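You operate a simulated robot arm through the tools that you are given. There is no shell and no other tool.

You are at the controls of a simulated robot arm. One attempt, no reset.

## Task
Clear the jam: lock off, lift the wide box to the shelf, set the guide wide and reset.
Fine: free the clamp lever before the guide moves and clamp it again; unlock and switch on before the reset button. Set down upright: box.
Where things are to end (x, y in the base frame): box within 6 cm of [88, 35].

The check looks at the end state, three seconds after you hand in, the way a careful person would. Anything else that was tipped, shoved, dropped, spilled or broken makes it a failure.

## Robot
A 6-joint arm with a two-finger parallel gripper, fixed in place. Base frame: the origin is at the foot of the arm, x ahead of it, y to its left, z up. Lengths are in cm, angles in rad, forces in N, time in s.
With the tool pointing down near the work surface it reaches from about 40 to 90 cm from the base axis. Its first joint turns from -2.007 to 2.007 rad. Payload 3.43 kg.
The tool frame sits at the grasp point between the pads (the TCP): z along the fingers, y along the line on which they close. The tips reach 3.4 cm beyond it. The gripper opens to 12.8 cm. The fingers are 2.4 cm wide and 1.2 cm thick; the gripper's body (4.8 by 13 cm) begins 9.6 cm behind the TCP.
Orientation is that of the tool frame in the base frame, as a unit quaternion [x, y, z, w]. With the fingers straight down and closing along the base's y, the tool's x points along the base's -x, its y along +y and its z along -z.

## Interface
- The arm moves only by the tool arm_command. Its argument "deltas" is a list of rows, each a list of 7 numbers: the closure in counts, from 0 (fully open) to 255 (shut), then the shift along the tool's x, y, z in cm, then the turn, a rotation vector about the tool's x, y, z in rad. In form: [[grip, tx, ty, tz, ax, ay, az], ...]. A call has 1 to 20 rows; each row shifts and turns the commanded pose from where the row before left it, along the tool's axes as they then stand. Each row takes 0.2 s and may step no farther than 5 cm and 0.15 rad from the row before; otherwise, or with a gripper value out of range, the whole call is refused. Where a pose cannot be reached the arm comes as near as it can. A force on the tool above 50 N (or 10 N above the force at the start of the call, whichever is more), or a blocked arm, ends the call early, and 0.2 s more pass. The fingers move at their own pace (about 10.8 cm/s each) and stop on an object; they squeeze with about 31 N. The grip force told is the motor's: it shows also when the fingers shut on nothing. Time passes only in rows, and 0.2 s behind the last, so rows that do not move let the fingers close. The reply holds the time, the measured pose of the TCP, the force on the tool along the base axes, the opening and the grip force, in the units named above and with some noise, with the torque about the TCP (base axes, N m) and any sound that the robot's microphone picked up.
- Cameras (640 x 400 px; columns grow to the right, rows downward): "scene" is fixed at [40.04, -50, 140.54]; the picture's right is [0.87, -0.50, 0.00], its down [-0.25, -0.44, -0.86] and it looks along [0.43, 0.75, -0.51] (base axes); focal length 342 px, centre (320, 200). "wrist" rides on the gripper at [7.6, -1.1, -16] in the tool frame; the picture's right is [0.15, 0.99, 0.00], its down [-0.88, 0.13, -0.46] and it looks along [-0.45, 0.07, 0.89] (tool axes); focal length 234 px, centre (320, 200).
- grab_frame(camera): a new picture of that camera. The clock stands still meanwhile.
- move_column(by): slides the trunk up (or, below 0, down) by that many cm; the arm rides with it, the base frame stays. It gives what a move gives, with no picture.
- locate(camera, pixels): there is no depth. For up to 12 entries [column, row, z] of the newest picture of that camera ("zoom" is the newest enlarged one), the place [x, y] in the base frame at which the ray of that pixel passes the height z, good to about 0.3 cm. The clock stands still meanwhile.
- zoom(camera, box): a new picture of the part [left, top, right, bottom] of that camera's present view, enlarged. The clock stands still meanwhile.
- sign_off(): hands the job in; it is judged then, once.

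Open the gripper and draw the arm clear of the work before you hand the job in, unless the task says otherwise.

The tools are called after "Call:" as a command line: name --pt "numbers of a row" for each row, then --argument value for the rest, lists and objects as JSON in quotes. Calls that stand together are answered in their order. arm_command: Moves the arm, as the interface text tells. Its arguments: {"type":"object","properties":{"deltas":{"type":"array"}},"required":["deltas"]} The other tools are called the same way: move_column (by) slides the trunk up or down; grab_frame (camera) takes a picture; locate (camera, pixels) gives the place at which the rays of pixels pass given heights; zoom (camera, box) takes an enlarged picture of a part of a camera's view; sign_off () hands the job in.

At the start:

```text
time: 0.0
ee_pos: [54.83, 14.82, 117.3]
orientation: [0.001, 1.0, 0.0, 0.0]
wrist_force: [-0.6, -0.2, 1.0]
torque: [0.03, 0.01, 0.01]
opening: 12.81
grasp_force: 0.0
trunk travel left (down, up): [-52.5, 26.5]
```

scene: 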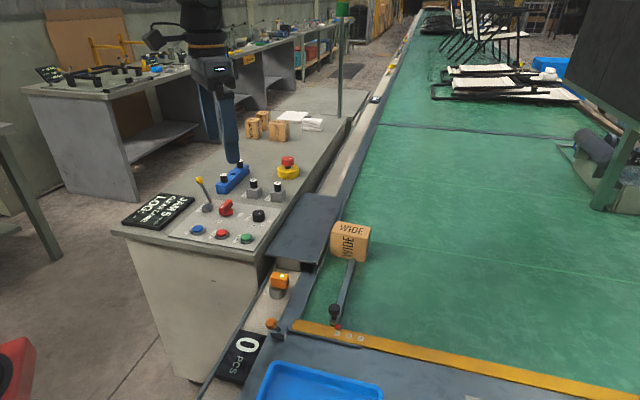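
wrist: 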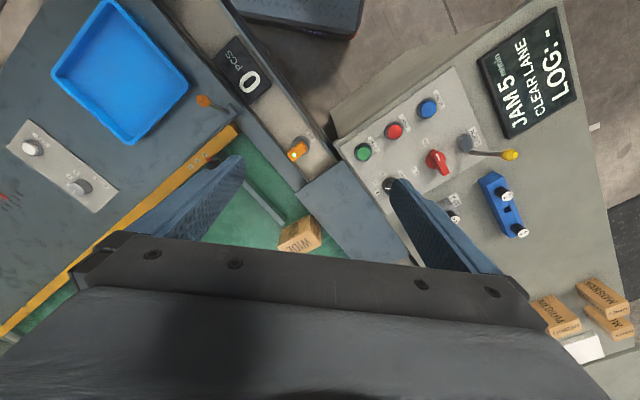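

The first pictures show a control panel near scene (225,220), a box "WIDE" at (350,242), a guide lever at (335,315), and a sign at (160,212). I zoom in to read labels before moving.

Call:
zoom --camera "scene" --box '[110, 140, 330, 280]'

Call:
zoom --camera "scene" --box '[200, 200, 420, 400]'

Call:
zoom --camera "wrist" --box '[320, 60, 580, 260]'

Call:
zoom --camera "wrist" --box '[0, 60, 340, 270]'

```text
2.86 times, centred on (220, 210) of scene
```

zoom: 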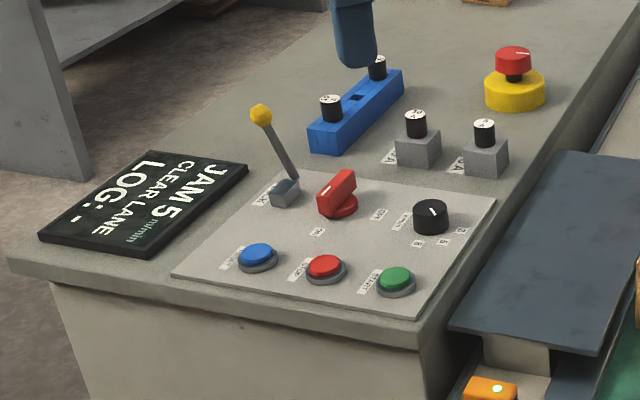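

```text
2.00 times, centred on (310, 300) of scene
```

zoom: 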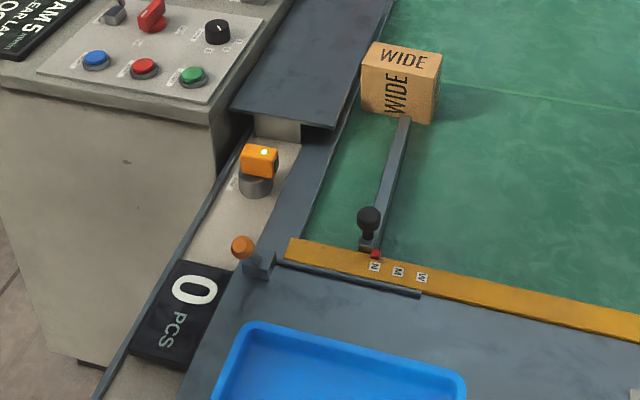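

```text
2.00 times, centred on (450, 160) of wrist
```

zoom: 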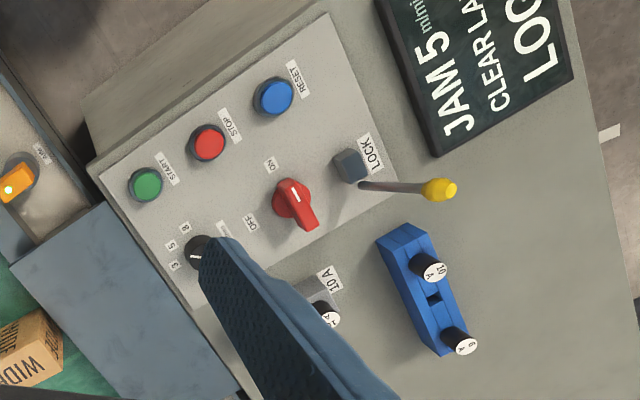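

```text
1.88 times, centred on (170, 165) of wrist
```

zoom: 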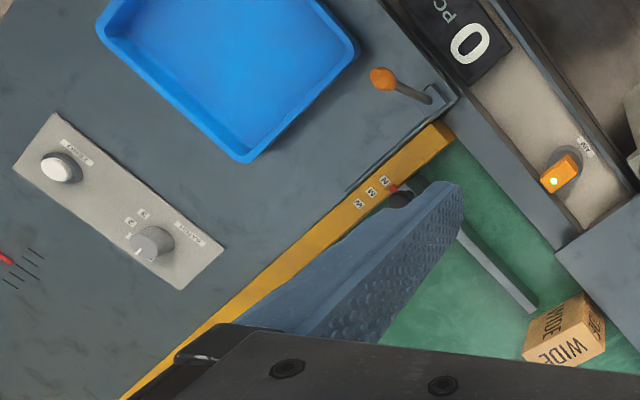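

I triangulate key points (reset button scene ≈(198,228)/wrist ≈(427,107); box, knob, clamp lever) by asking both cameras at several heights.

Call:
locate --camera "scene" --pixels '[[198, 228, 80], [198, 228, 90], [198, 228, 100], [335, 308, 70], [335, 308, 90], [271, 323, 70], [271, 323, 90], [350, 228, 70], [350, 228, 90], [224, 203, 90], [201, 180, 90], [201, 180, 100]]'

Call:
locate --camera "wrist" --pixels '[[427, 107, 80], [427, 107, 90], [427, 107, 100], [213, 164, 70], [213, 164, 90], [203, 101, 70], [203, 101, 90], [300, 235, 70], [300, 235, 90], [436, 160, 90], [511, 155, 90], [511, 155, 100]]'

```text
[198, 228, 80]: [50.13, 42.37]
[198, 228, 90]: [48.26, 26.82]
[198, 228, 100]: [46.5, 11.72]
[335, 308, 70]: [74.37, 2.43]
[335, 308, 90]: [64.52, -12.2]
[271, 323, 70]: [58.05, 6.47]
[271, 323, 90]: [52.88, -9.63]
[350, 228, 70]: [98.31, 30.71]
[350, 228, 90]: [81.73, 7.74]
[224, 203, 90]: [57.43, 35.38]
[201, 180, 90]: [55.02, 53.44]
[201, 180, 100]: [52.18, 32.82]
```

```text
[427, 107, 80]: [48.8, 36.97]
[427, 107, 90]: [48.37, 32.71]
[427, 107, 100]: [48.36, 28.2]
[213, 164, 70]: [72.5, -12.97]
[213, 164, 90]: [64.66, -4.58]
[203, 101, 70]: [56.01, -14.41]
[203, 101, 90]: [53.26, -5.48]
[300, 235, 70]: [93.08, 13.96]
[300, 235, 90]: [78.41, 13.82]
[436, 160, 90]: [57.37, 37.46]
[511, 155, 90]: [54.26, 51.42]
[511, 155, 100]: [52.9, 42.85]
```

Rough heights: panel buttons ≈84.8, guide knob ≈(67.5,-7.4,83.4), clamp tip ≈(53.7,-7,86.7), lock lever tip ≈(54.5,50,91.7). I zoom more closely on the panel, guide and plate for detail.

Call:
zoom --camera "scene" --box '[170, 165, 282, 235]'

Call:
zoom --camera "scene" --box '[250, 270, 378, 350]'

Call:
zoom --camera "scene" --box '[250, 180, 394, 270]'

Call:
zoom --camera "wrist" --box '[180, 60, 340, 160]'

Call:
zoom --camera "wrist" --box '[240, 160, 400, 260]'

Call:
zoom --camera "wrist" --box '[0, 100, 128, 220]'

```text
5.71 times, centred on (226, 200) of scene
```

zoom: 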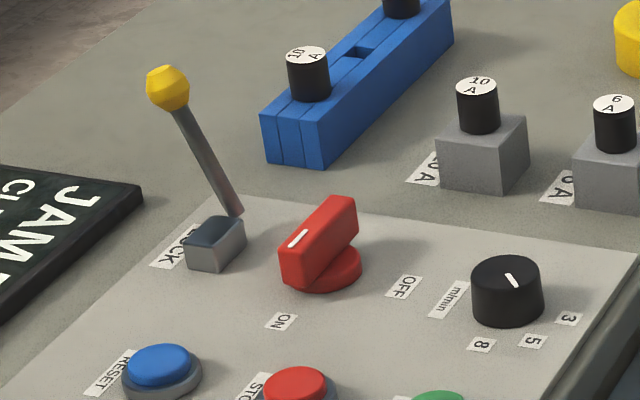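

```text
5.00 times, centred on (314, 310) of scene
```

zoom: 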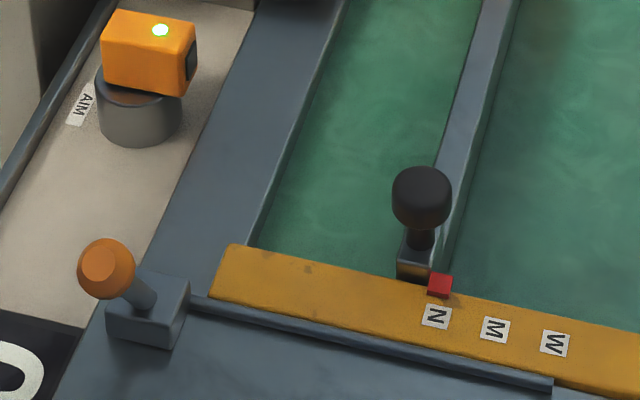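

```text
4.44 times, centred on (322, 225) of scene
```

zoom: 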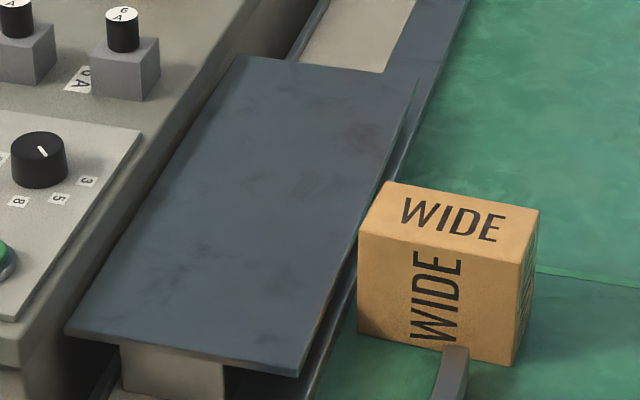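

```text
4.00 times, centred on (260, 110) of wrist
```

zoom: 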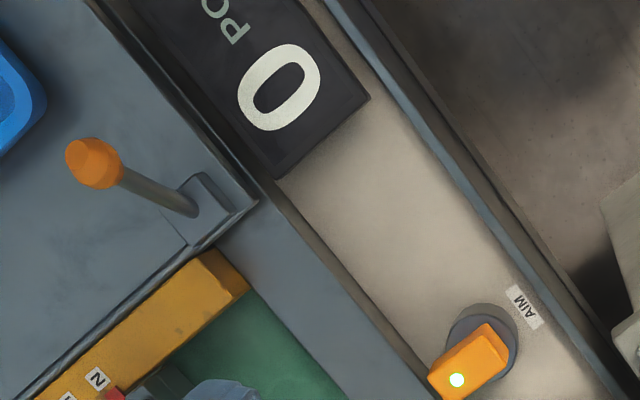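

```text
4.00 times, centred on (320, 210) of wrist
```

zoom: 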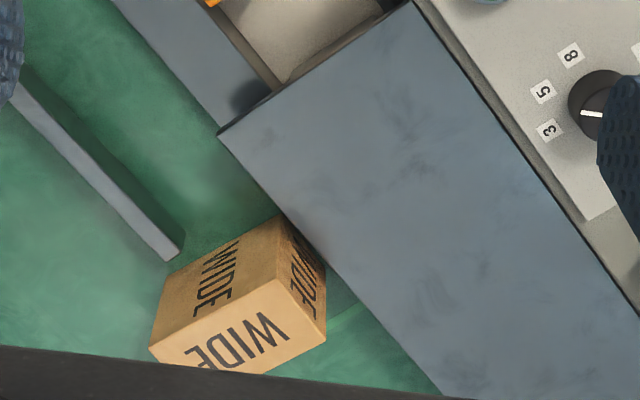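

```text
3.33 times, centred on (64, 160) of wrist
```

zoom: 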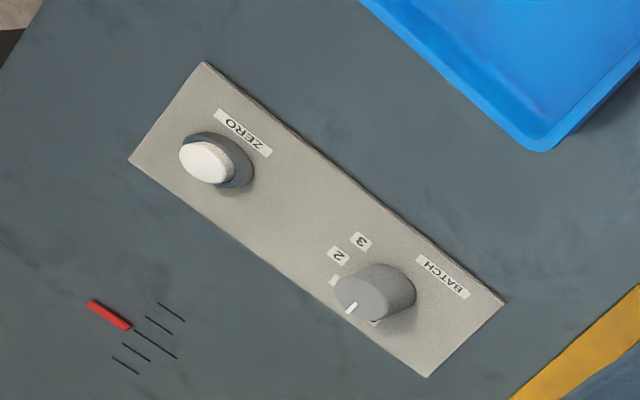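

The switch points at ON and the OFF label is a counter-clockwise quarter turn away; the guide pointer is at N. I move the hand to about (40,40,117) to look at the panel from the wrist without the fingers in the way.

Call:
arm_command --pt "0 2.5 4.17 0 0 0 0" --pt "0 2.5 4.17 0 0 0 0" --pt "0 2.5 4.17 0 0 0 0" --pt "0 2.5 4.17 0 0 0 0" --pt "0 2.5 4.17 0 0 0 0" --pt "0 2.5 4.17 0 0 0 0"

Call:
grab_frame --camera "wrist"

Call:
grab_frame --camera "scene"

```text
time: 1.4
ee_pos: [39.67, 39.94, 117.17]
orientation: [0.0, 1.0, 0.0, 0.0]
wrist_force: [0.2, -0.8, -0.3]
torque: [0.04, 0.02, 0.02]
opening: 12.82
grasp_force: 0.0
trunk travel left (down, up): [-52.5, 26.5]
```

```text
taken
```

wrist: 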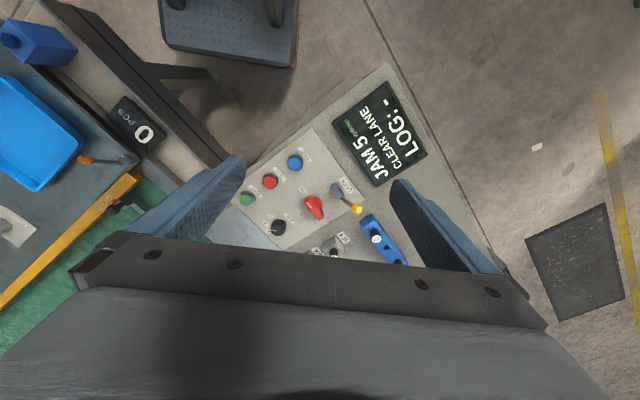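

```text
taken
```

scene: 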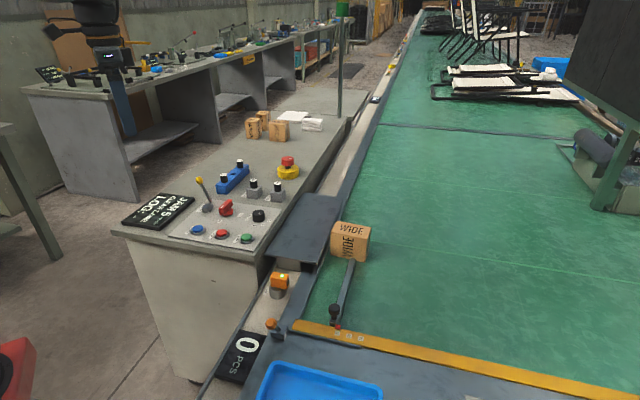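

The panel is now visible in the wrist view around (300,200). I zoom in on it and locate controls.

Call:
zoom --camera "wrist" --box '[230, 130, 390, 250]'

Call:
zoom --camera "scene" --box '[180, 165, 292, 245]'

```text
3.33 times, centred on (310, 190) of wrist
```

zoom: 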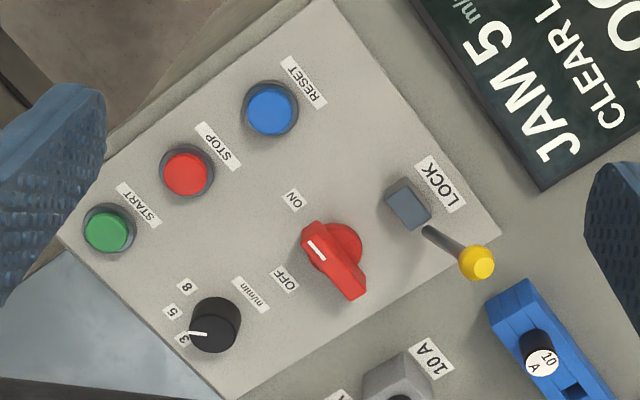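

```text
5.00 times, centred on (236, 205) of scene
```

zoom: 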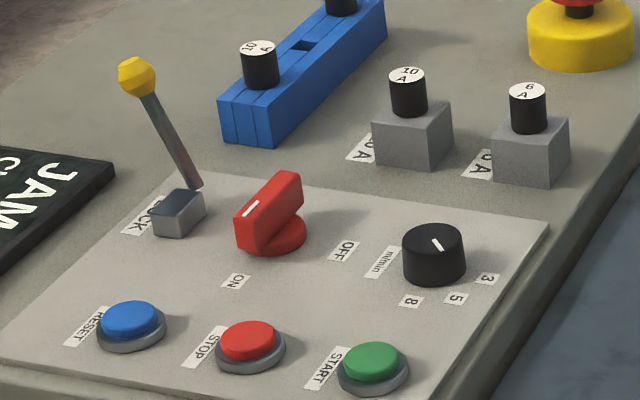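

I triangulate panel corners and the ON/OFF labels from both zooms.

Call:
locate --camera "wrist" --pixels '[[364, 200.5, 80], [364, 200.5, 86], [280.6, 250, 80], [280.6, 250, 86], [295, 163, 82], [295, 163, 86], [301.9, 189.7, 80], [301.9, 189.7, 86], [299.5, 213.7, 80], [299.5, 213.7, 86], [357.4, 208.6, 90], [357.4, 208.6, 94]]'

Call:
locate --camera "zoom" --pixels '[[180, 170, 80], [180, 170, 86], [550, 222, 80], [550, 222, 86], [130, 318, 82], [130, 318, 86], [235, 281, 80], [235, 281, 86], [343, 251, 80], [343, 251, 86], [137, 77, 90], [137, 77, 94]]'

```text
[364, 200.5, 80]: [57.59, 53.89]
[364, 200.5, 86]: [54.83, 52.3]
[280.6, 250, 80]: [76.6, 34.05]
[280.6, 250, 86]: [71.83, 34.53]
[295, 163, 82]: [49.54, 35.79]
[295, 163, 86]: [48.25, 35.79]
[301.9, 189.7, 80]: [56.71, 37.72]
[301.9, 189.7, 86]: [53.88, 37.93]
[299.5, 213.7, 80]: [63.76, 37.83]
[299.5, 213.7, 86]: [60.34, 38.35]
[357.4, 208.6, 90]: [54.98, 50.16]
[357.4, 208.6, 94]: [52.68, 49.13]
```

```text
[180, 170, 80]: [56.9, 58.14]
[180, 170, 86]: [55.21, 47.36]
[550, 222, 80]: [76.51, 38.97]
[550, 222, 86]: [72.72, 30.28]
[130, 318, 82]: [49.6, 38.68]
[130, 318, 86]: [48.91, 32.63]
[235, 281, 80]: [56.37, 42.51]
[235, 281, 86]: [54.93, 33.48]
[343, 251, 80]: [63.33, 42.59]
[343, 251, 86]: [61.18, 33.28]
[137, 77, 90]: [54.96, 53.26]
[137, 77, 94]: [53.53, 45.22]
```

The panel surface is ≈83.0 and level, rotated about 45° to the base. I now locate the switch handle, lever block, dial and the other buttons.

Call:
locate --camera "zoom" --pixels '[[250, 208, 84], [250, 208, 88], [275, 237, 83], [180, 198, 83], [180, 198, 86], [195, 187, 84], [195, 187, 88], [290, 175, 85], [290, 175, 89], [248, 340, 84.3], [372, 362, 84.3], [434, 244, 85]]'

Call:
locate --camera "wrist" --pixels '[[308.8, 205, 84], [308.8, 205, 88], [321, 205, 83], [336.4, 191.2, 83], [336.4, 191.2, 86], [342, 199.5, 84], [342, 199.5, 88], [322, 228, 85], [322, 228, 89], [270, 182, 84.3], [247, 199.6, 84.3], [278, 229, 85]]'

```text
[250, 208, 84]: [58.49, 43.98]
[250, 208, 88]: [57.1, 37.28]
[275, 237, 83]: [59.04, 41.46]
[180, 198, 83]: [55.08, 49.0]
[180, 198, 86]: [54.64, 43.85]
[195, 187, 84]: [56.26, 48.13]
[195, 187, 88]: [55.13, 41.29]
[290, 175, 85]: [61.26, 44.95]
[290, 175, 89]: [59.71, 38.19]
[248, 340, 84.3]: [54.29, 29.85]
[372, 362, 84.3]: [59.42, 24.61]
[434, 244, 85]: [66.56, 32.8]
```

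```text
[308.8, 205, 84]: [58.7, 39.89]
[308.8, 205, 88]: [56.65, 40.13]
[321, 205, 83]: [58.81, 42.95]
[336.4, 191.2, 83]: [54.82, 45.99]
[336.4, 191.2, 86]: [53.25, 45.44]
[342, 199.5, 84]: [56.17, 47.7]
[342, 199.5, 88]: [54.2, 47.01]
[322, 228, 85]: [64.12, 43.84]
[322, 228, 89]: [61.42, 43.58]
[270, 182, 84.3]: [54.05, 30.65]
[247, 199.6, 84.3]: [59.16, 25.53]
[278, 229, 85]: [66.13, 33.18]
```

Switch: centre ≈(59,41.4), handle top ≈86.4. The lock lever seems to rise from (56.2,47.6,84.3) to (54.1,49.7,91.8); I zoom on it in detail to understand its pivot, likewise the clamp lever.

Call:
zoom --camera "scene" --box '[190, 168, 254, 220]'

Call:
zoom --camera "wrist" --box '[296, 170, 376, 220]'

Call:
zoom --camera "scene" --box '[255, 300, 319, 350]'

Call:
zoom --camera "wrist" --box '[60, 130, 156, 220]'

```text
7.69 times, centred on (222, 194) of scene
```

zoom: 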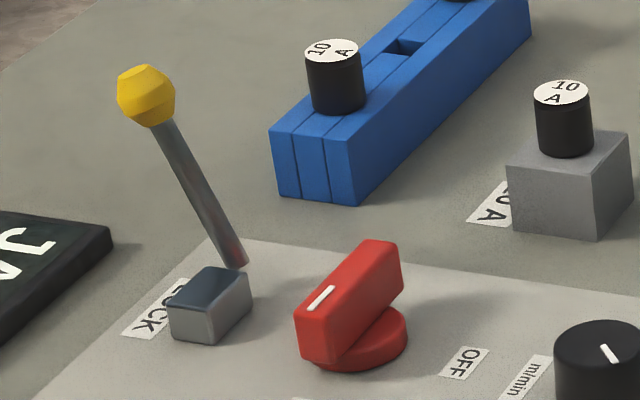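

```text
8.00 times, centred on (336, 195) of wrist
```

zoom: 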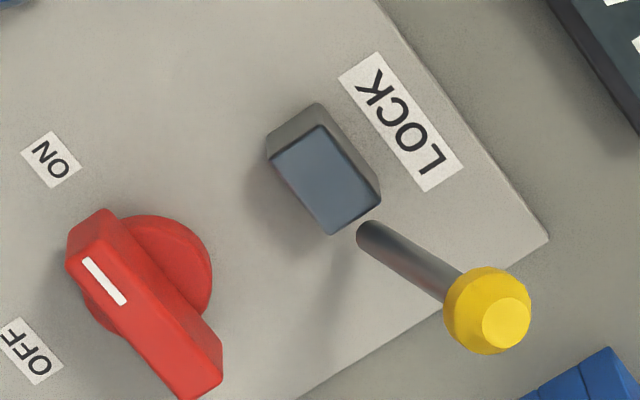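

```text
8.00 times, centred on (287, 325) of scene
```

zoom: 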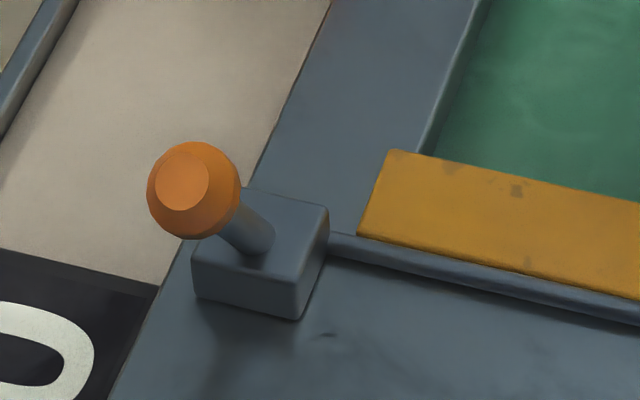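

```text
4.44 times, centred on (108, 175) of wrist
```

zoom: 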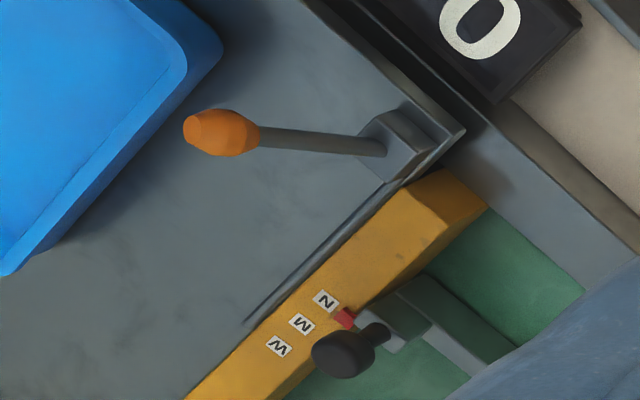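

I triangulate the clamp lever and guide parts (N/M/W labels, pointer, knob) using both views.

Call:
locate --camera "wrist" --pixels '[[85.9, 159.9, 84], [85.9, 159.9, 90], [120.4, 163.1, 76], [120.4, 163.1, 84], [109.4, 197.9, 74], [109.4, 197.9, 80], [103.8, 203, 74], [98.8, 208.2, 74], [98.8, 208.2, 80], [114, 202, 74], [114, 202, 80], [112, 211, 80]]'

Call:
locate --camera "scene" --pixels '[[271.4, 323.75, 84], [271.4, 323.75, 90], [278.9, 330, 76], [278.9, 330, 84], [337, 327.4, 74], [337, 327.4, 80], [349, 330, 74], [361, 332.6, 74], [361, 332.6, 80], [337.8, 321, 74], [337.8, 321, 80], [334, 308, 80]]'

```text
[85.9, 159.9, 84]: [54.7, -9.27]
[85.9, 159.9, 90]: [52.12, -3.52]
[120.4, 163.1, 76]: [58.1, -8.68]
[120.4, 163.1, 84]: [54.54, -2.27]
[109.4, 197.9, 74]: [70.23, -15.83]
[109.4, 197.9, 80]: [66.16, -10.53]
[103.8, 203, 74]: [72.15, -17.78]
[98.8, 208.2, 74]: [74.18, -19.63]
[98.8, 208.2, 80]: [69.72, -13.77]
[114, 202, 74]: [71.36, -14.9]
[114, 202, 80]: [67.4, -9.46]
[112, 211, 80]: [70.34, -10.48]
```

```text
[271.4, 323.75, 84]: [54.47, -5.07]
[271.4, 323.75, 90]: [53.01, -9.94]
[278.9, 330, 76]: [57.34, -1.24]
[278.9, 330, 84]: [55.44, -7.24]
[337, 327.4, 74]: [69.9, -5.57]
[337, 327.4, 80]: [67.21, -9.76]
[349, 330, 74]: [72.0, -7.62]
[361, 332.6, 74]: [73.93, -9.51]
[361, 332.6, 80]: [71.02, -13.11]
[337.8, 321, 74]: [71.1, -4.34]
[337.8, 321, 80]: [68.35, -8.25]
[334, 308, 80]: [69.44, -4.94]
```

Switch geometry is clear: panel axes at −46.3° (u1, RESET→START) and 43.7° (u2). I move above the switch at (58.9,41.4,102), then yaw so the fingers straddle the handle.

Call:
arm_command --pt "155 -3.2 0.25 2.5 0 0 0" --pt "155 -3.2 0.25 2.5 0 0 0" --pt "155 -3.2 0.25 2.5 0 0 0" --pt "155 -3.2 0.25 2.5 0 0 0" --pt "155 -3.2 0.25 2.5 0 0 0" --pt "155 -3.2 0.25 2.5 0 0 0" --pt "155 0 0 0 0 0 -0.1272" --pt "155 0 0 0 0 0 -0.1272" --pt "155 0 0 0 0 0 -0.1272" --pt "155 0 0 0 0 0 -0.1272" --pt "155 0 0 0 0 0 -0.1272" --pt "155 0 0 0 0 0 -0.1272" --pt "155 0 0 0 0 0 0"

Call:
grab_frame --camera "wrist"

Call:
zoom --camera "scene" --box '[150, 120, 310, 240]'

```text
time: 4.2
ee_pos: [58.86, 41.53, 102.22]
orientation: [-0.374, 0.927, 0.001, 0.0]
wrist_force: [-0.6, 0.0, -0.3]
torque: [-0.02, 0.0, 0.02]
opening: 5.01
grasp_force: 0.0
trunk travel left (down, up): [-52.5, 26.5]
```

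```text
taken
```

wrist: 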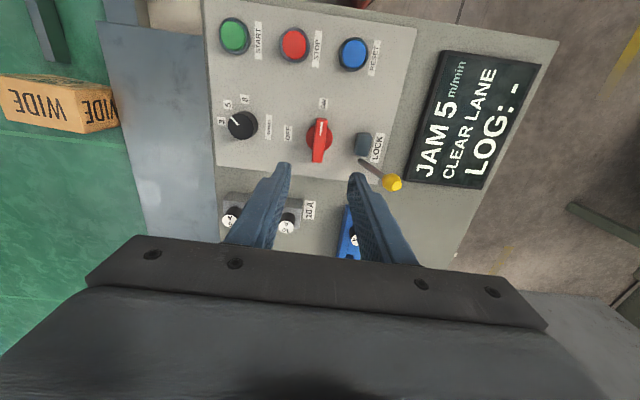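

```text
3.33 times, centred on (230, 180) of scene
```

zoom: 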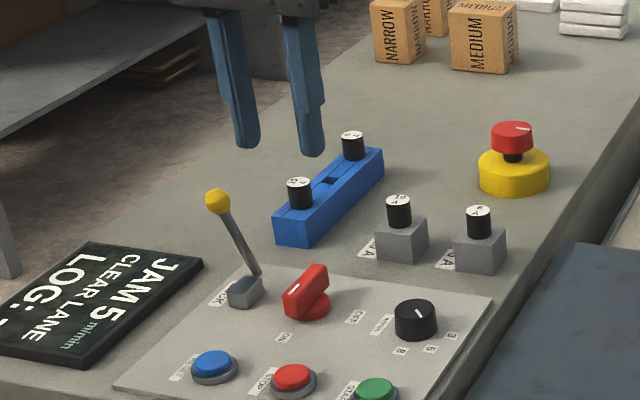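

The handle now stands vertical in the wrist view, at about (319,141), aligned with the fingers. I locate its ends at the handle-top height.

Call:
zoom --camera "wrist" --box '[270, 90, 420, 190]'

Call:
locate --camera "wrist" --pixels '[[320, 119, 86.4], [317, 161, 86.4], [319, 137, 84], [353, 55, 84.5], [297, 44, 84.5], [392, 183, 91.8], [362, 144, 85]]'

```text
4.00 times, centred on (345, 140) of wrist
```

zoom: 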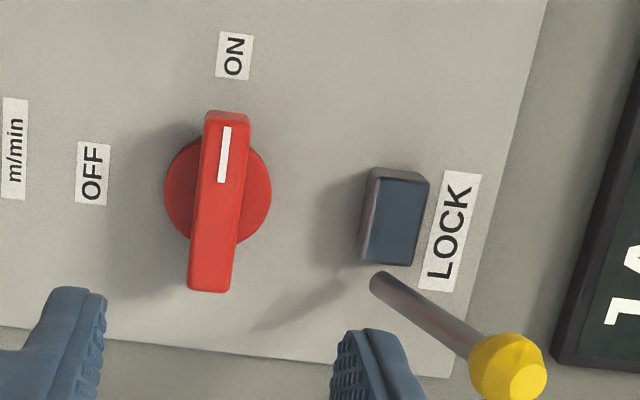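

```text
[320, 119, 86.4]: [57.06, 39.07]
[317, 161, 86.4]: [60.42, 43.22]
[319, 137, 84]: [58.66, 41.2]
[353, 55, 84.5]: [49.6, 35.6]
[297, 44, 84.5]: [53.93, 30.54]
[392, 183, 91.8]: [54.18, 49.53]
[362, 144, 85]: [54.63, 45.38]
```

Handle centre ≈(58.75,41.15), 5 cm long. I correct laterally and descend to TCP z≈88 so the tips sit beside the handle but above its disk.

Call:
arm_command --pt "155 0.35 -0.19 0 0 0 0" --pt "155 0 0 3.6 0 0 0" --pt "155 0 0 3.6 0 0 0" --pt "155 0 0 3.6 0 0 0" --pt "155 0 0 2.4 0 0 0" --pt "155 0 0 1.0 0 0 0" --pt "155 0 0 0 0 0 0"

Call:
zoom --camera "scene" --box '[180, 165, 292, 245]'

Call:
grab_frame --camera "wrist"

```text
time: 5.8
ee_pos: [58.8, 40.98, 87.98]
orientation: [-0.374, 0.928, -0.001, 0.0]
wrist_force: [0.3, 0.6, 0.0]
torque: [-0.01, 0.04, -0.01]
opening: 5.01
grasp_force: 0.1
trunk travel left (down, up): [-52.5, 26.5]
```

```text
5.00 times, centred on (236, 205) of scene
```

zoom: 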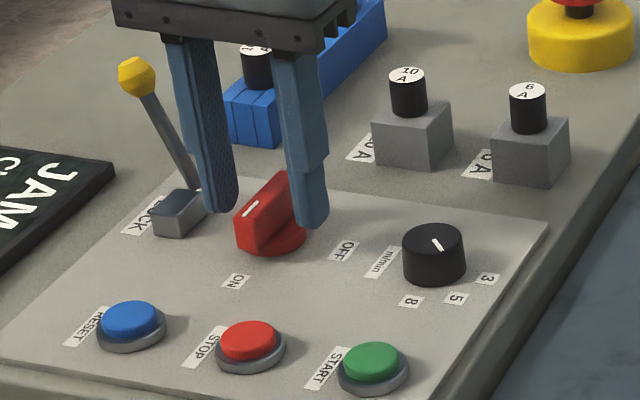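

```text
taken
```

wrist: 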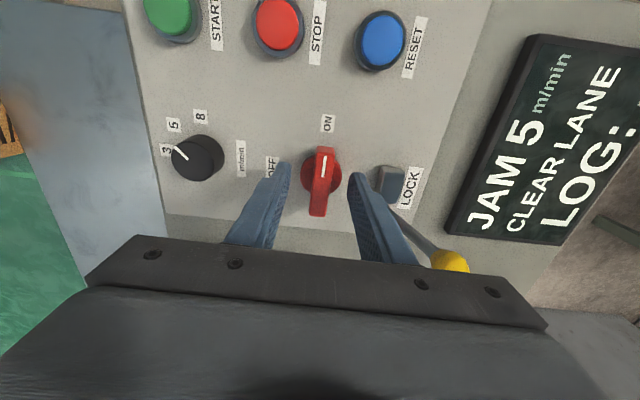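

The handle sits between the fingers and the yellow lever is clear. I close on the handle.

Call:
arm_command --pt "255 0 0 0 0 0 0" --pt "255 0 0 0 0 0 0" --pt "255 0 0 0 0 0 0"

Call:
zoom --camera "scene" --box '[180, 165, 292, 245]'

```text
time: 6.6
ee_pos: [58.86, 41.1, 87.96]
orientation: [-0.373, 0.928, 0.0, -0.001]
wrist_force: [-10.0, 12.1, -1.6]
torque: [0.08, 0.0, 0.99]
opening: 1.55
grasp_force: 44.9
trunk travel left (down, up): [-52.5, 26.5]
```

```text
5.00 times, centred on (236, 205) of scene
```

zoom: 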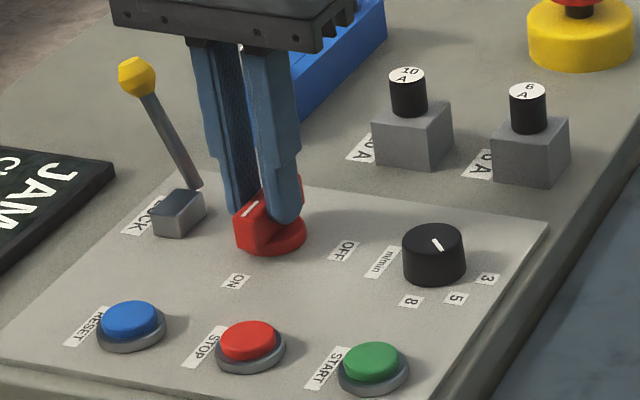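

Gripped (opening 1.55), with 16 N side force toward −u1, so I nudge 0.15 cm that way and begin turning CCW (negative tool z) in small steps.

Call:
arm_command --pt "255 0 0.15 0 0 0 0" --pt "255 0 0 0 0 0 -0.1" --pt "255 0 0 0 0 0 -0.1" --pt "255 0 0 0 0 0 -0.1"

```text
time: 7.6
ee_pos: [58.84, 41.1, 87.98]
orientation: [-0.507, 0.862, 0.0, -0.001]
wrist_force: [-4.5, 1.3, -6.4]
torque: [1.22, -0.62, 0.01]
opening: 1.58
grasp_force: 45.3
trunk travel left (down, up): [-52.5, 26.5]
```

Yaw is now 61° with low torque; I continue turning toward 134°.

Call:
arm_command --pt "255 0 0 0 0 0 -0.12" --pt "255 0 0 0 0 0 -0.12" --pt "255 0 0 0 0 0 -0.12" --pt "255 0 0 0 0 0 -0.12" --pt "255 0 0 0 0 0 -0.12"

Call:
zoom --camera "scene" --box '[180, 165, 292, 245]'

```text
time: 8.8
ee_pos: [58.97, 40.98, 87.99]
orientation: [0.74, -0.673, 0.0, 0.0]
wrist_force: [30.5, -14.7, -7.6]
torque: [-0.75, -0.41, -0.11]
opening: 1.55
grasp_force: 45.0
trunk travel left (down, up): [-52.5, 26.5]
```

```text
5.00 times, centred on (236, 205) of scene
```

zoom: 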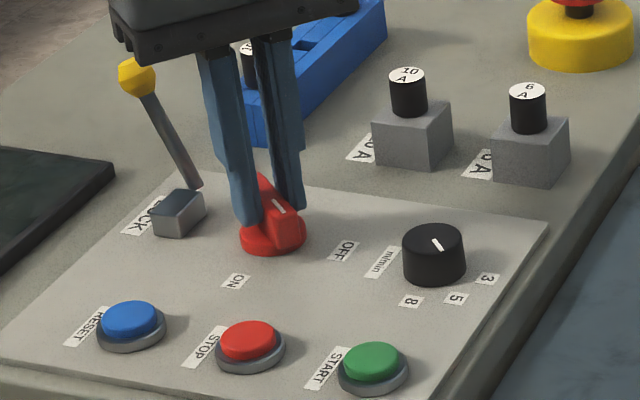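

Display has gone dark and the handle is at 52° of turn; side force 34 N toward +x. I recentre slightly and keep turning.

Call:
arm_command --pt "255 0.1 -0.25 0 0 0 0" --pt "255 0 0 0 0 0 -0.12" --pt "255 0 0 0 0 0 -0.12" --pt "255 0 0 0 0 0 -0.12"

```text
time: 9.8
ee_pos: [59.13, 41.19, 87.96]
orientation: [0.848, -0.529, 0.0, -0.001]
wrist_force: [27.9, -9.7, -7.2]
torque: [-0.76, -0.94, -0.07]
opening: 1.6
grasp_force: 44.6
trunk travel left (down, up): [-52.5, 26.5]
```

Yaw 116°; recentre a little along the force and turn the last 20°.

Call:
arm_command --pt "255 0.15 -0.15 0 0 0 0" --pt "255 0 0 0 0 0 -0.12" --pt "255 0 0 0 0 0 -0.1" --pt "255 0 0 0 0 0 -0.08"

Call:
zoom --camera "scene" --box '[180, 165, 292, 245]'

```text
time: 10.8
ee_pos: [59.33, 41.2, 87.94]
orientation: [0.918, -0.396, -0.001, 0.0]
wrist_force: [15.2, 9.3, -7.0]
torque: [-0.21, -0.72, 0.01]
opening: 1.6
grasp_force: 45.3
trunk travel left (down, up): [-52.5, 26.5]
```

```text
5.00 times, centred on (236, 205) of scene
```

zoom: 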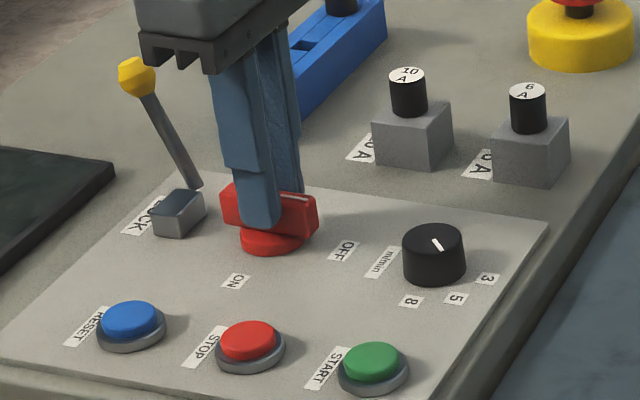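

Yaw 133°, handle points about toward OFF. I turn a bit more to feel for the stop.

Call:
arm_command --pt "255 0.05 -0.1 0 0 0 -0.06" --pt "255 0 0 0 0 0 -0.06"

```text
time: 11.4
ee_pos: [59.27, 41.19, 87.99]
orientation: [0.94, -0.342, -0.001, 0.0]
wrist_force: [4.3, 16.1, -6.9]
torque: [1.1, 0.18, -1.37]
opening: 1.7
grasp_force: 44.7
trunk travel left (down, up): [-52.5, 26.5]
```

A torque of −1.4 N·m shows the stop. I open the fingers slightly and rise to look.

Call:
arm_command --pt "155 0 0 0 0 0 0.03" --pt "155 0 0 0 0 0 0" --pt "155 0 0 -4 0 0 0" --pt "155 0 0 -5 0 0 0" --pt "155 0 0 -5 0 0 0"

Call:
grab_frame --camera "wrist"

Call:
grab_frame --camera "scene"

Call:
zoom --camera "scene" --box '[110, 150, 290, 250]'

```text
time: 12.6
ee_pos: [59.35, 41.09, 102.15]
orientation: [0.935, -0.355, 0.0, 0.001]
wrist_force: [1.8, -0.4, -0.3]
torque: [-0.01, 0.03, 0.0]
opening: 5.02
grasp_force: 0.1
trunk travel left (down, up): [-52.5, 26.5]
```

```text
taken
```

wrist: 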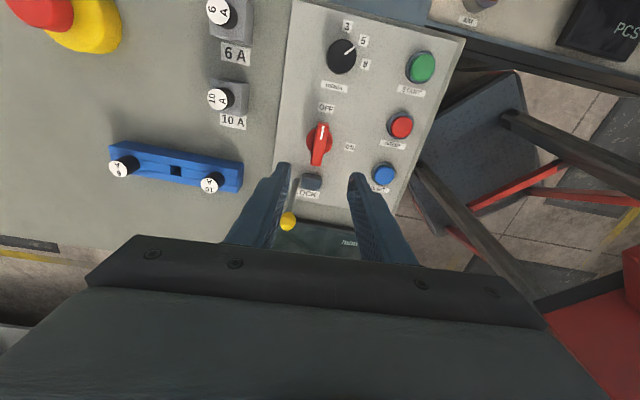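

```text
taken
```

scene: 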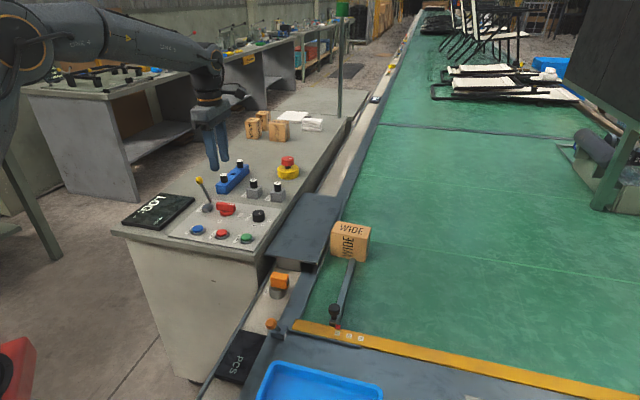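

```text
3.56 times, centred on (200, 200) of scene
```

zoom: 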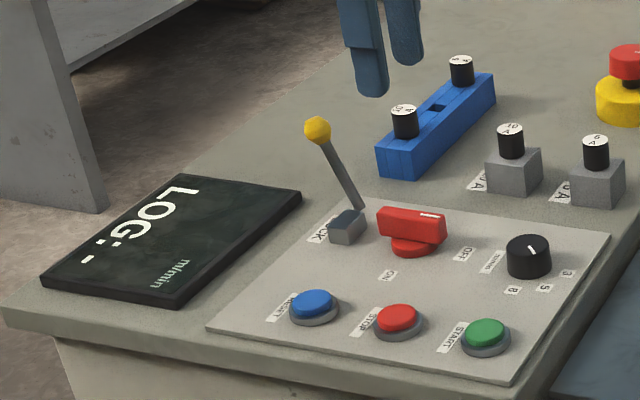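

Power is off (display shows only "LOG: -"; handle at OFF). Next the lock lever: it leans along −u1, so I go to its outer side with closed fingers, ready to push it toward +u1.

Call:
arm_command --pt "255 0 0 0 0 0 0.082" --pt "255 -4.63 -0.71 0 0 0 0" --pt "255 -4.63 -0.71 0 0 0 0" --pt "255 -4.63 -0.71 0 0 0 0" --pt "255 0 0 3.2 0 0 0" --pt "255 0 0 3.2 0 0 0" --pt "255 0 0 3.2 0 0 0" --pt "255 0 0 0 0 0 0"

Call:
zoom --camera "scene" --box '[150, 150, 262, 230]'

Call:
grab_frame --camera "wrist"

```text
time: 14.4
ee_pos: [51.3, 52.55, 92.35]
orientation: [0.919, -0.393, 0.0, 0.0]
wrist_force: [-0.1, -0.2, 0.7]
torque: [0.01, -0.02, -0.01]
opening: 0.0
grasp_force: 31.1
trunk travel left (down, up): [-52.5, 26.5]
```

```text
5.00 times, centred on (206, 190) of scene
```

zoom: 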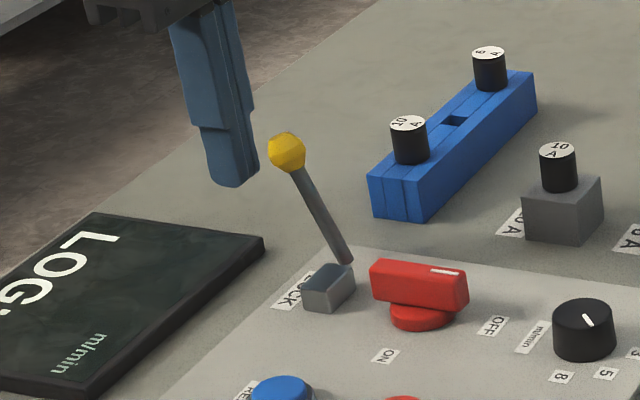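

```text
taken
```

wrist: 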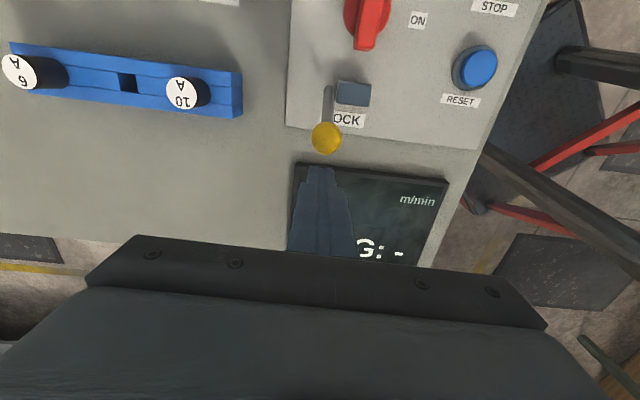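

The closed fingertips are in line with the yellow ball (wrist (320,175) vs ball (327,138)). I push along +u1 (tool x) in small steps, watching force.

Call:
arm_command --pt "255 1.5 0 0 0 0 0" --pt "255 0.8 0 0 0 0 0" --pt "255 0.8 0 0 0 0 0" --pt "255 0.8 0 0 0 0 0"

Call:
zoom --camera "scene" --box '[150, 150, 262, 230]'

```text
time: 15.4
ee_pos: [54.03, 49.71, 92.32]
orientation: [0.919, -0.393, -0.001, -0.001]
wrist_force: [-0.6, 0.1, 1.1]
torque: [-0.01, -0.01, 0.01]
opening: 0.02
grasp_force: 31.3
trunk travel left (down, up): [-52.5, 26.5]
```

```text
5.00 times, centred on (206, 190) of scene
```

zoom: 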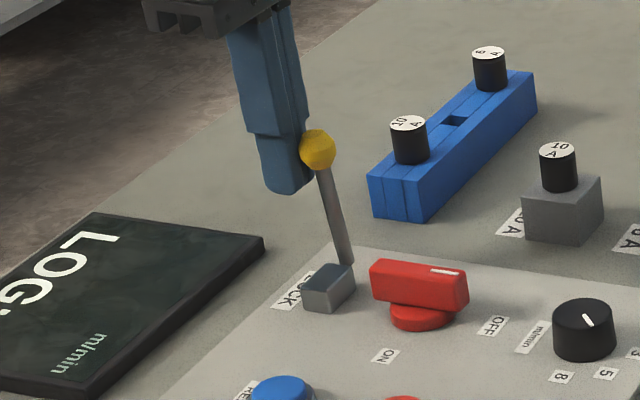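

The lever moves freely with the push (ball now at zoom (317,150)). I continue pushing.

Call:
arm_command --pt "255 0.8 0 0 0 0 0" --pt "255 0.8 0 0 0 0 0" --pt "255 0.8 0 0 0 0 0"

Call:
zoom --camera "scene" --box '[150, 150, 262, 230]'

```text
time: 16.2
ee_pos: [55.62, 47.91, 92.33]
orientation: [0.92, -0.393, 0.0, 0.0]
wrist_force: [0.4, -0.7, 0.2]
torque: [0.0, -0.01, 0.01]
opening: 0.0
grasp_force: 31.2
trunk travel left (down, up): [-52.5, 26.5]
```

```text
5.00 times, centred on (206, 190) of scene
```

zoom: 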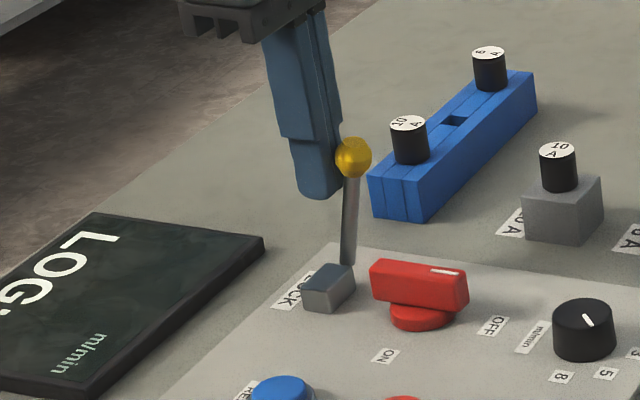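

Lever is near upright now; I keep pushing in small steps.

Call:
arm_command --pt "255 0.8 0 0 0 0 0" --pt "255 0.8 0 0 0 0 0" --pt "255 0.5 0 0 0 0 0"

Call:
zoom --camera "scene" --box '[150, 150, 262, 230]'

```text
time: 17.0
ee_pos: [57.14, 46.49, 92.44]
orientation: [0.92, -0.393, -0.001, 0.0]
wrist_force: [-0.3, -0.4, 0.1]
torque: [0.04, -0.01, 0.0]
opening: 0.01
grasp_force: 31.4
trunk travel left (down, up): [-52.5, 26.5]
```

```text
5.00 times, centred on (206, 190) of scene
```

zoom: 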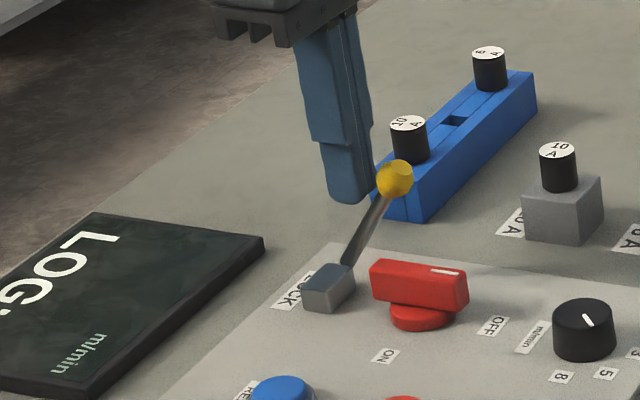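

The lever has gone past upright and leans to +u1 with a gap to the fingers, i.e. it snapped over. I push a little more to feel the end stop.

Call:
arm_command --pt "255 0.6 0 0 0 0 0" --pt "255 0.5 0 0 0 0 0" --pt "255 0.4 0 0 0 0 0"

Call:
zoom --camera "scene" --box '[150, 150, 262, 230]'

```text
time: 17.8
ee_pos: [58.1, 45.44, 92.4]
orientation: [0.92, -0.393, 0.0, 0.0]
wrist_force: [-0.7, 0.6, 0.0]
torque: [-0.02, 0.0, 0.01]
opening: 0.03
grasp_force: 31.2
trunk travel left (down, up): [-52.5, 26.5]
```

```text
5.00 times, centred on (206, 190) of scene
```

zoom: 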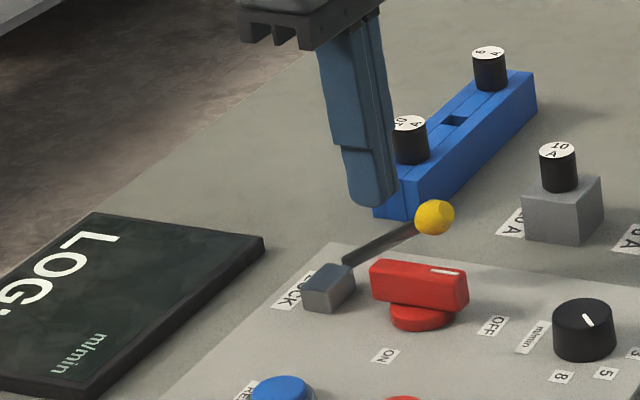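

The lever is now leaning far over toward the fuse side (ball at zoom (434,217)). I wait and look again to see whether it has settled.

Call:
arm_command --pt "255 -1.0 0 -2 0 0 0" --pt "255 0 0 -4 0 0 0" --pt "255 0 0 -4 0 0 0"

Call:
zoom --camera "scene" --box '[180, 165, 292, 245]'

Call:
grab_frame --camera "wrist"

```text
time: 18.6
ee_pos: [57.46, 46.18, 102.56]
orientation: [0.92, -0.393, -0.001, 0.001]
wrist_force: [0.1, 0.1, -0.3]
torque: [-0.04, 0.04, 0.0]
opening: 0.0
grasp_force: 30.7
trunk travel left (down, up): [-52.5, 26.5]
```

```text
5.00 times, centred on (236, 205) of scene
```

zoom: 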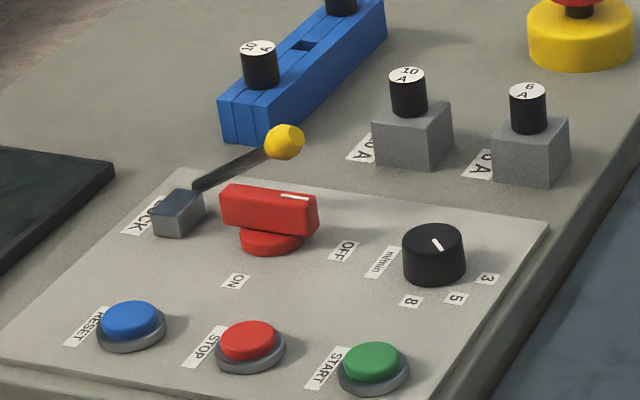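

```text
taken
```

wrist: 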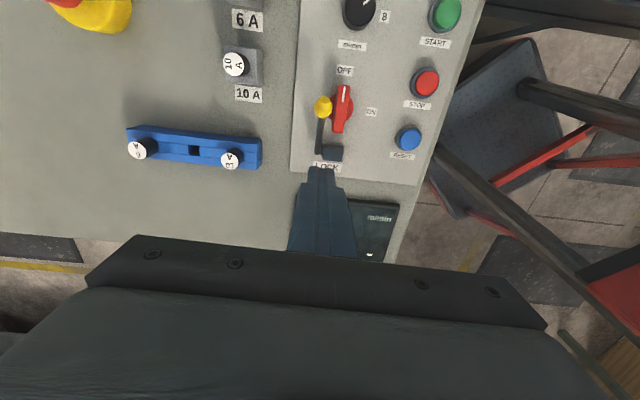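

The lever stays put; I triangulate the ball now at scene (228.8,193.2) / wrist (323,106).

Call:
locate --camera "scene" --pixels '[[228.8, 193.2, 86], [228.8, 193.2, 92]]'

Call:
zoom --camera "wrist" --box '[290, 50, 418, 180]'

Call:
locate --camera "wrist" --pixels '[[323, 106, 86], [323, 106, 92], [320, 150, 84.3]]'

```text
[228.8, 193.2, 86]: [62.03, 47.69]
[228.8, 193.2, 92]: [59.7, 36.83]
```

```text
3.08 times, centred on (354, 115) of wrist
```

zoom: 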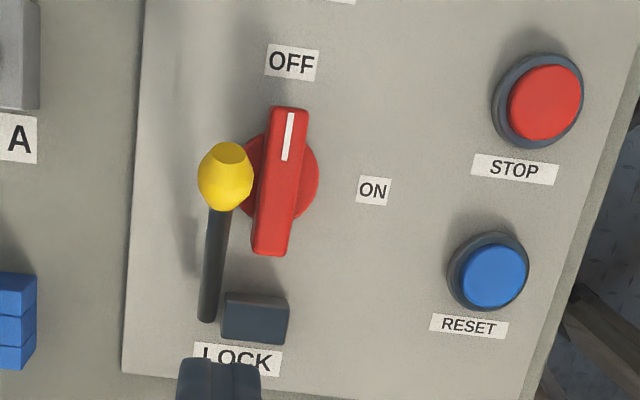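

```text
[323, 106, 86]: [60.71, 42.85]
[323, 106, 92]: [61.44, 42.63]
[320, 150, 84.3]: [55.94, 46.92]
```

The lever is 56° past upright and lying beside the switch handle, ball ≈(61,42.8,88.7). I check gently that it sits against its stop by pushing a bit more at ball height.

Call:
arm_command --pt "255 0 0 4 0 0 0" --pt "255 0 0 4 0 0 0" --pt "255 0 0 2.9 0 0 0" --pt "255 1.2 0 0 0 0 0" --pt "255 0.8 0 0 0 0 0" --pt "255 0.5 0 0 0 0 0" --pt "255 0.4 0 0 0 0 0" --pt "255 0.3 0 0 0 0 0"

Call:
zoom --camera "scene" --box '[180, 165, 292, 245]'

```text
time: 20.4
ee_pos: [59.23, 44.24, 91.58]
orientation: [0.92, -0.393, -0.001, 0.0]
wrist_force: [-34.7, 36.2, -2.3]
torque: [1.41, 0.92, 0.17]
opening: 0.0
grasp_force: 30.9
trunk travel left (down, up): [-52.5, 26.5]
```

```text
5.00 times, centred on (236, 205) of scene
```

zoom: 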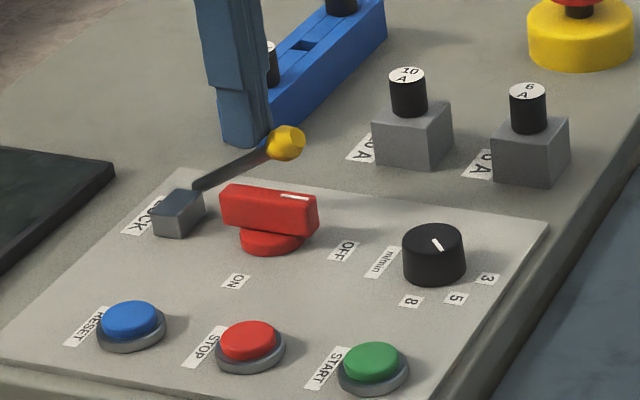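

About 50 N and no movement confirms the lever is at its stop: locked. I back off, rise, and locate the box corners from the scene at several heights.

Call:
arm_command --pt "255 -1.5 0 0 0 0 0" --pt "255 0 0 -5 0 0 0" --pt "255 0 0 -5 0 0 0" --pt "255 0 0 -5 0 0 0" --pt "0 0 0 -5 0 0 0" --pt "0 0 0 -5 0 0 0"

Call:
grab_frame --camera "scene"

Call:
grab_frame --camera "wrist"

Call:
locate --camera "scene" --pixels '[[337.3, 220.9, 84], [371.5, 227.5, 84], [367.7, 239.2, 84], [330.3, 233.1, 84], [331, 254.3, 76], [365.2, 262.2, 76], [337.3, 220.9, 88], [371.5, 227.5, 88], [367.7, 239.2, 88], [330.3, 233.1, 88]]'

```text
time: 21.8
ee_pos: [58.48, 45.02, 116.53]
orientation: [0.919, -0.393, 0.0, 0.001]
wrist_force: [-0.2, 0.4, -0.4]
torque: [-0.02, -0.02, -0.03]
opening: 12.43
grasp_force: 0.1
trunk travel left (down, up): [-52.5, 26.5]
```

```text
taken
```

scene: 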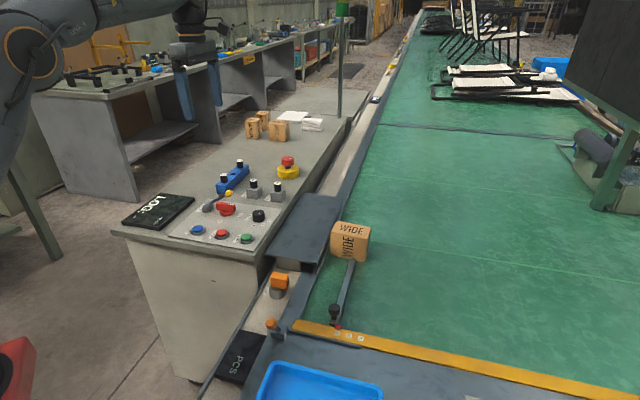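

```text
taken
```

wrist: 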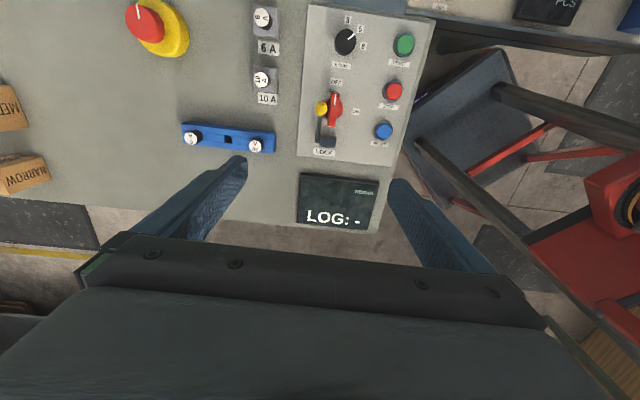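

```text
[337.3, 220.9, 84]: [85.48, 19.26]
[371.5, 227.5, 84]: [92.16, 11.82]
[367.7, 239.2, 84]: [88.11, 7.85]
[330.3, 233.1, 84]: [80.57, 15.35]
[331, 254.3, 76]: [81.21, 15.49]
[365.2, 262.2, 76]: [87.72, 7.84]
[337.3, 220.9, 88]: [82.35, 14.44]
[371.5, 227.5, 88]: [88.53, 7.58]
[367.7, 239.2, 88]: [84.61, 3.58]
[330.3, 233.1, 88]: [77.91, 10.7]
```

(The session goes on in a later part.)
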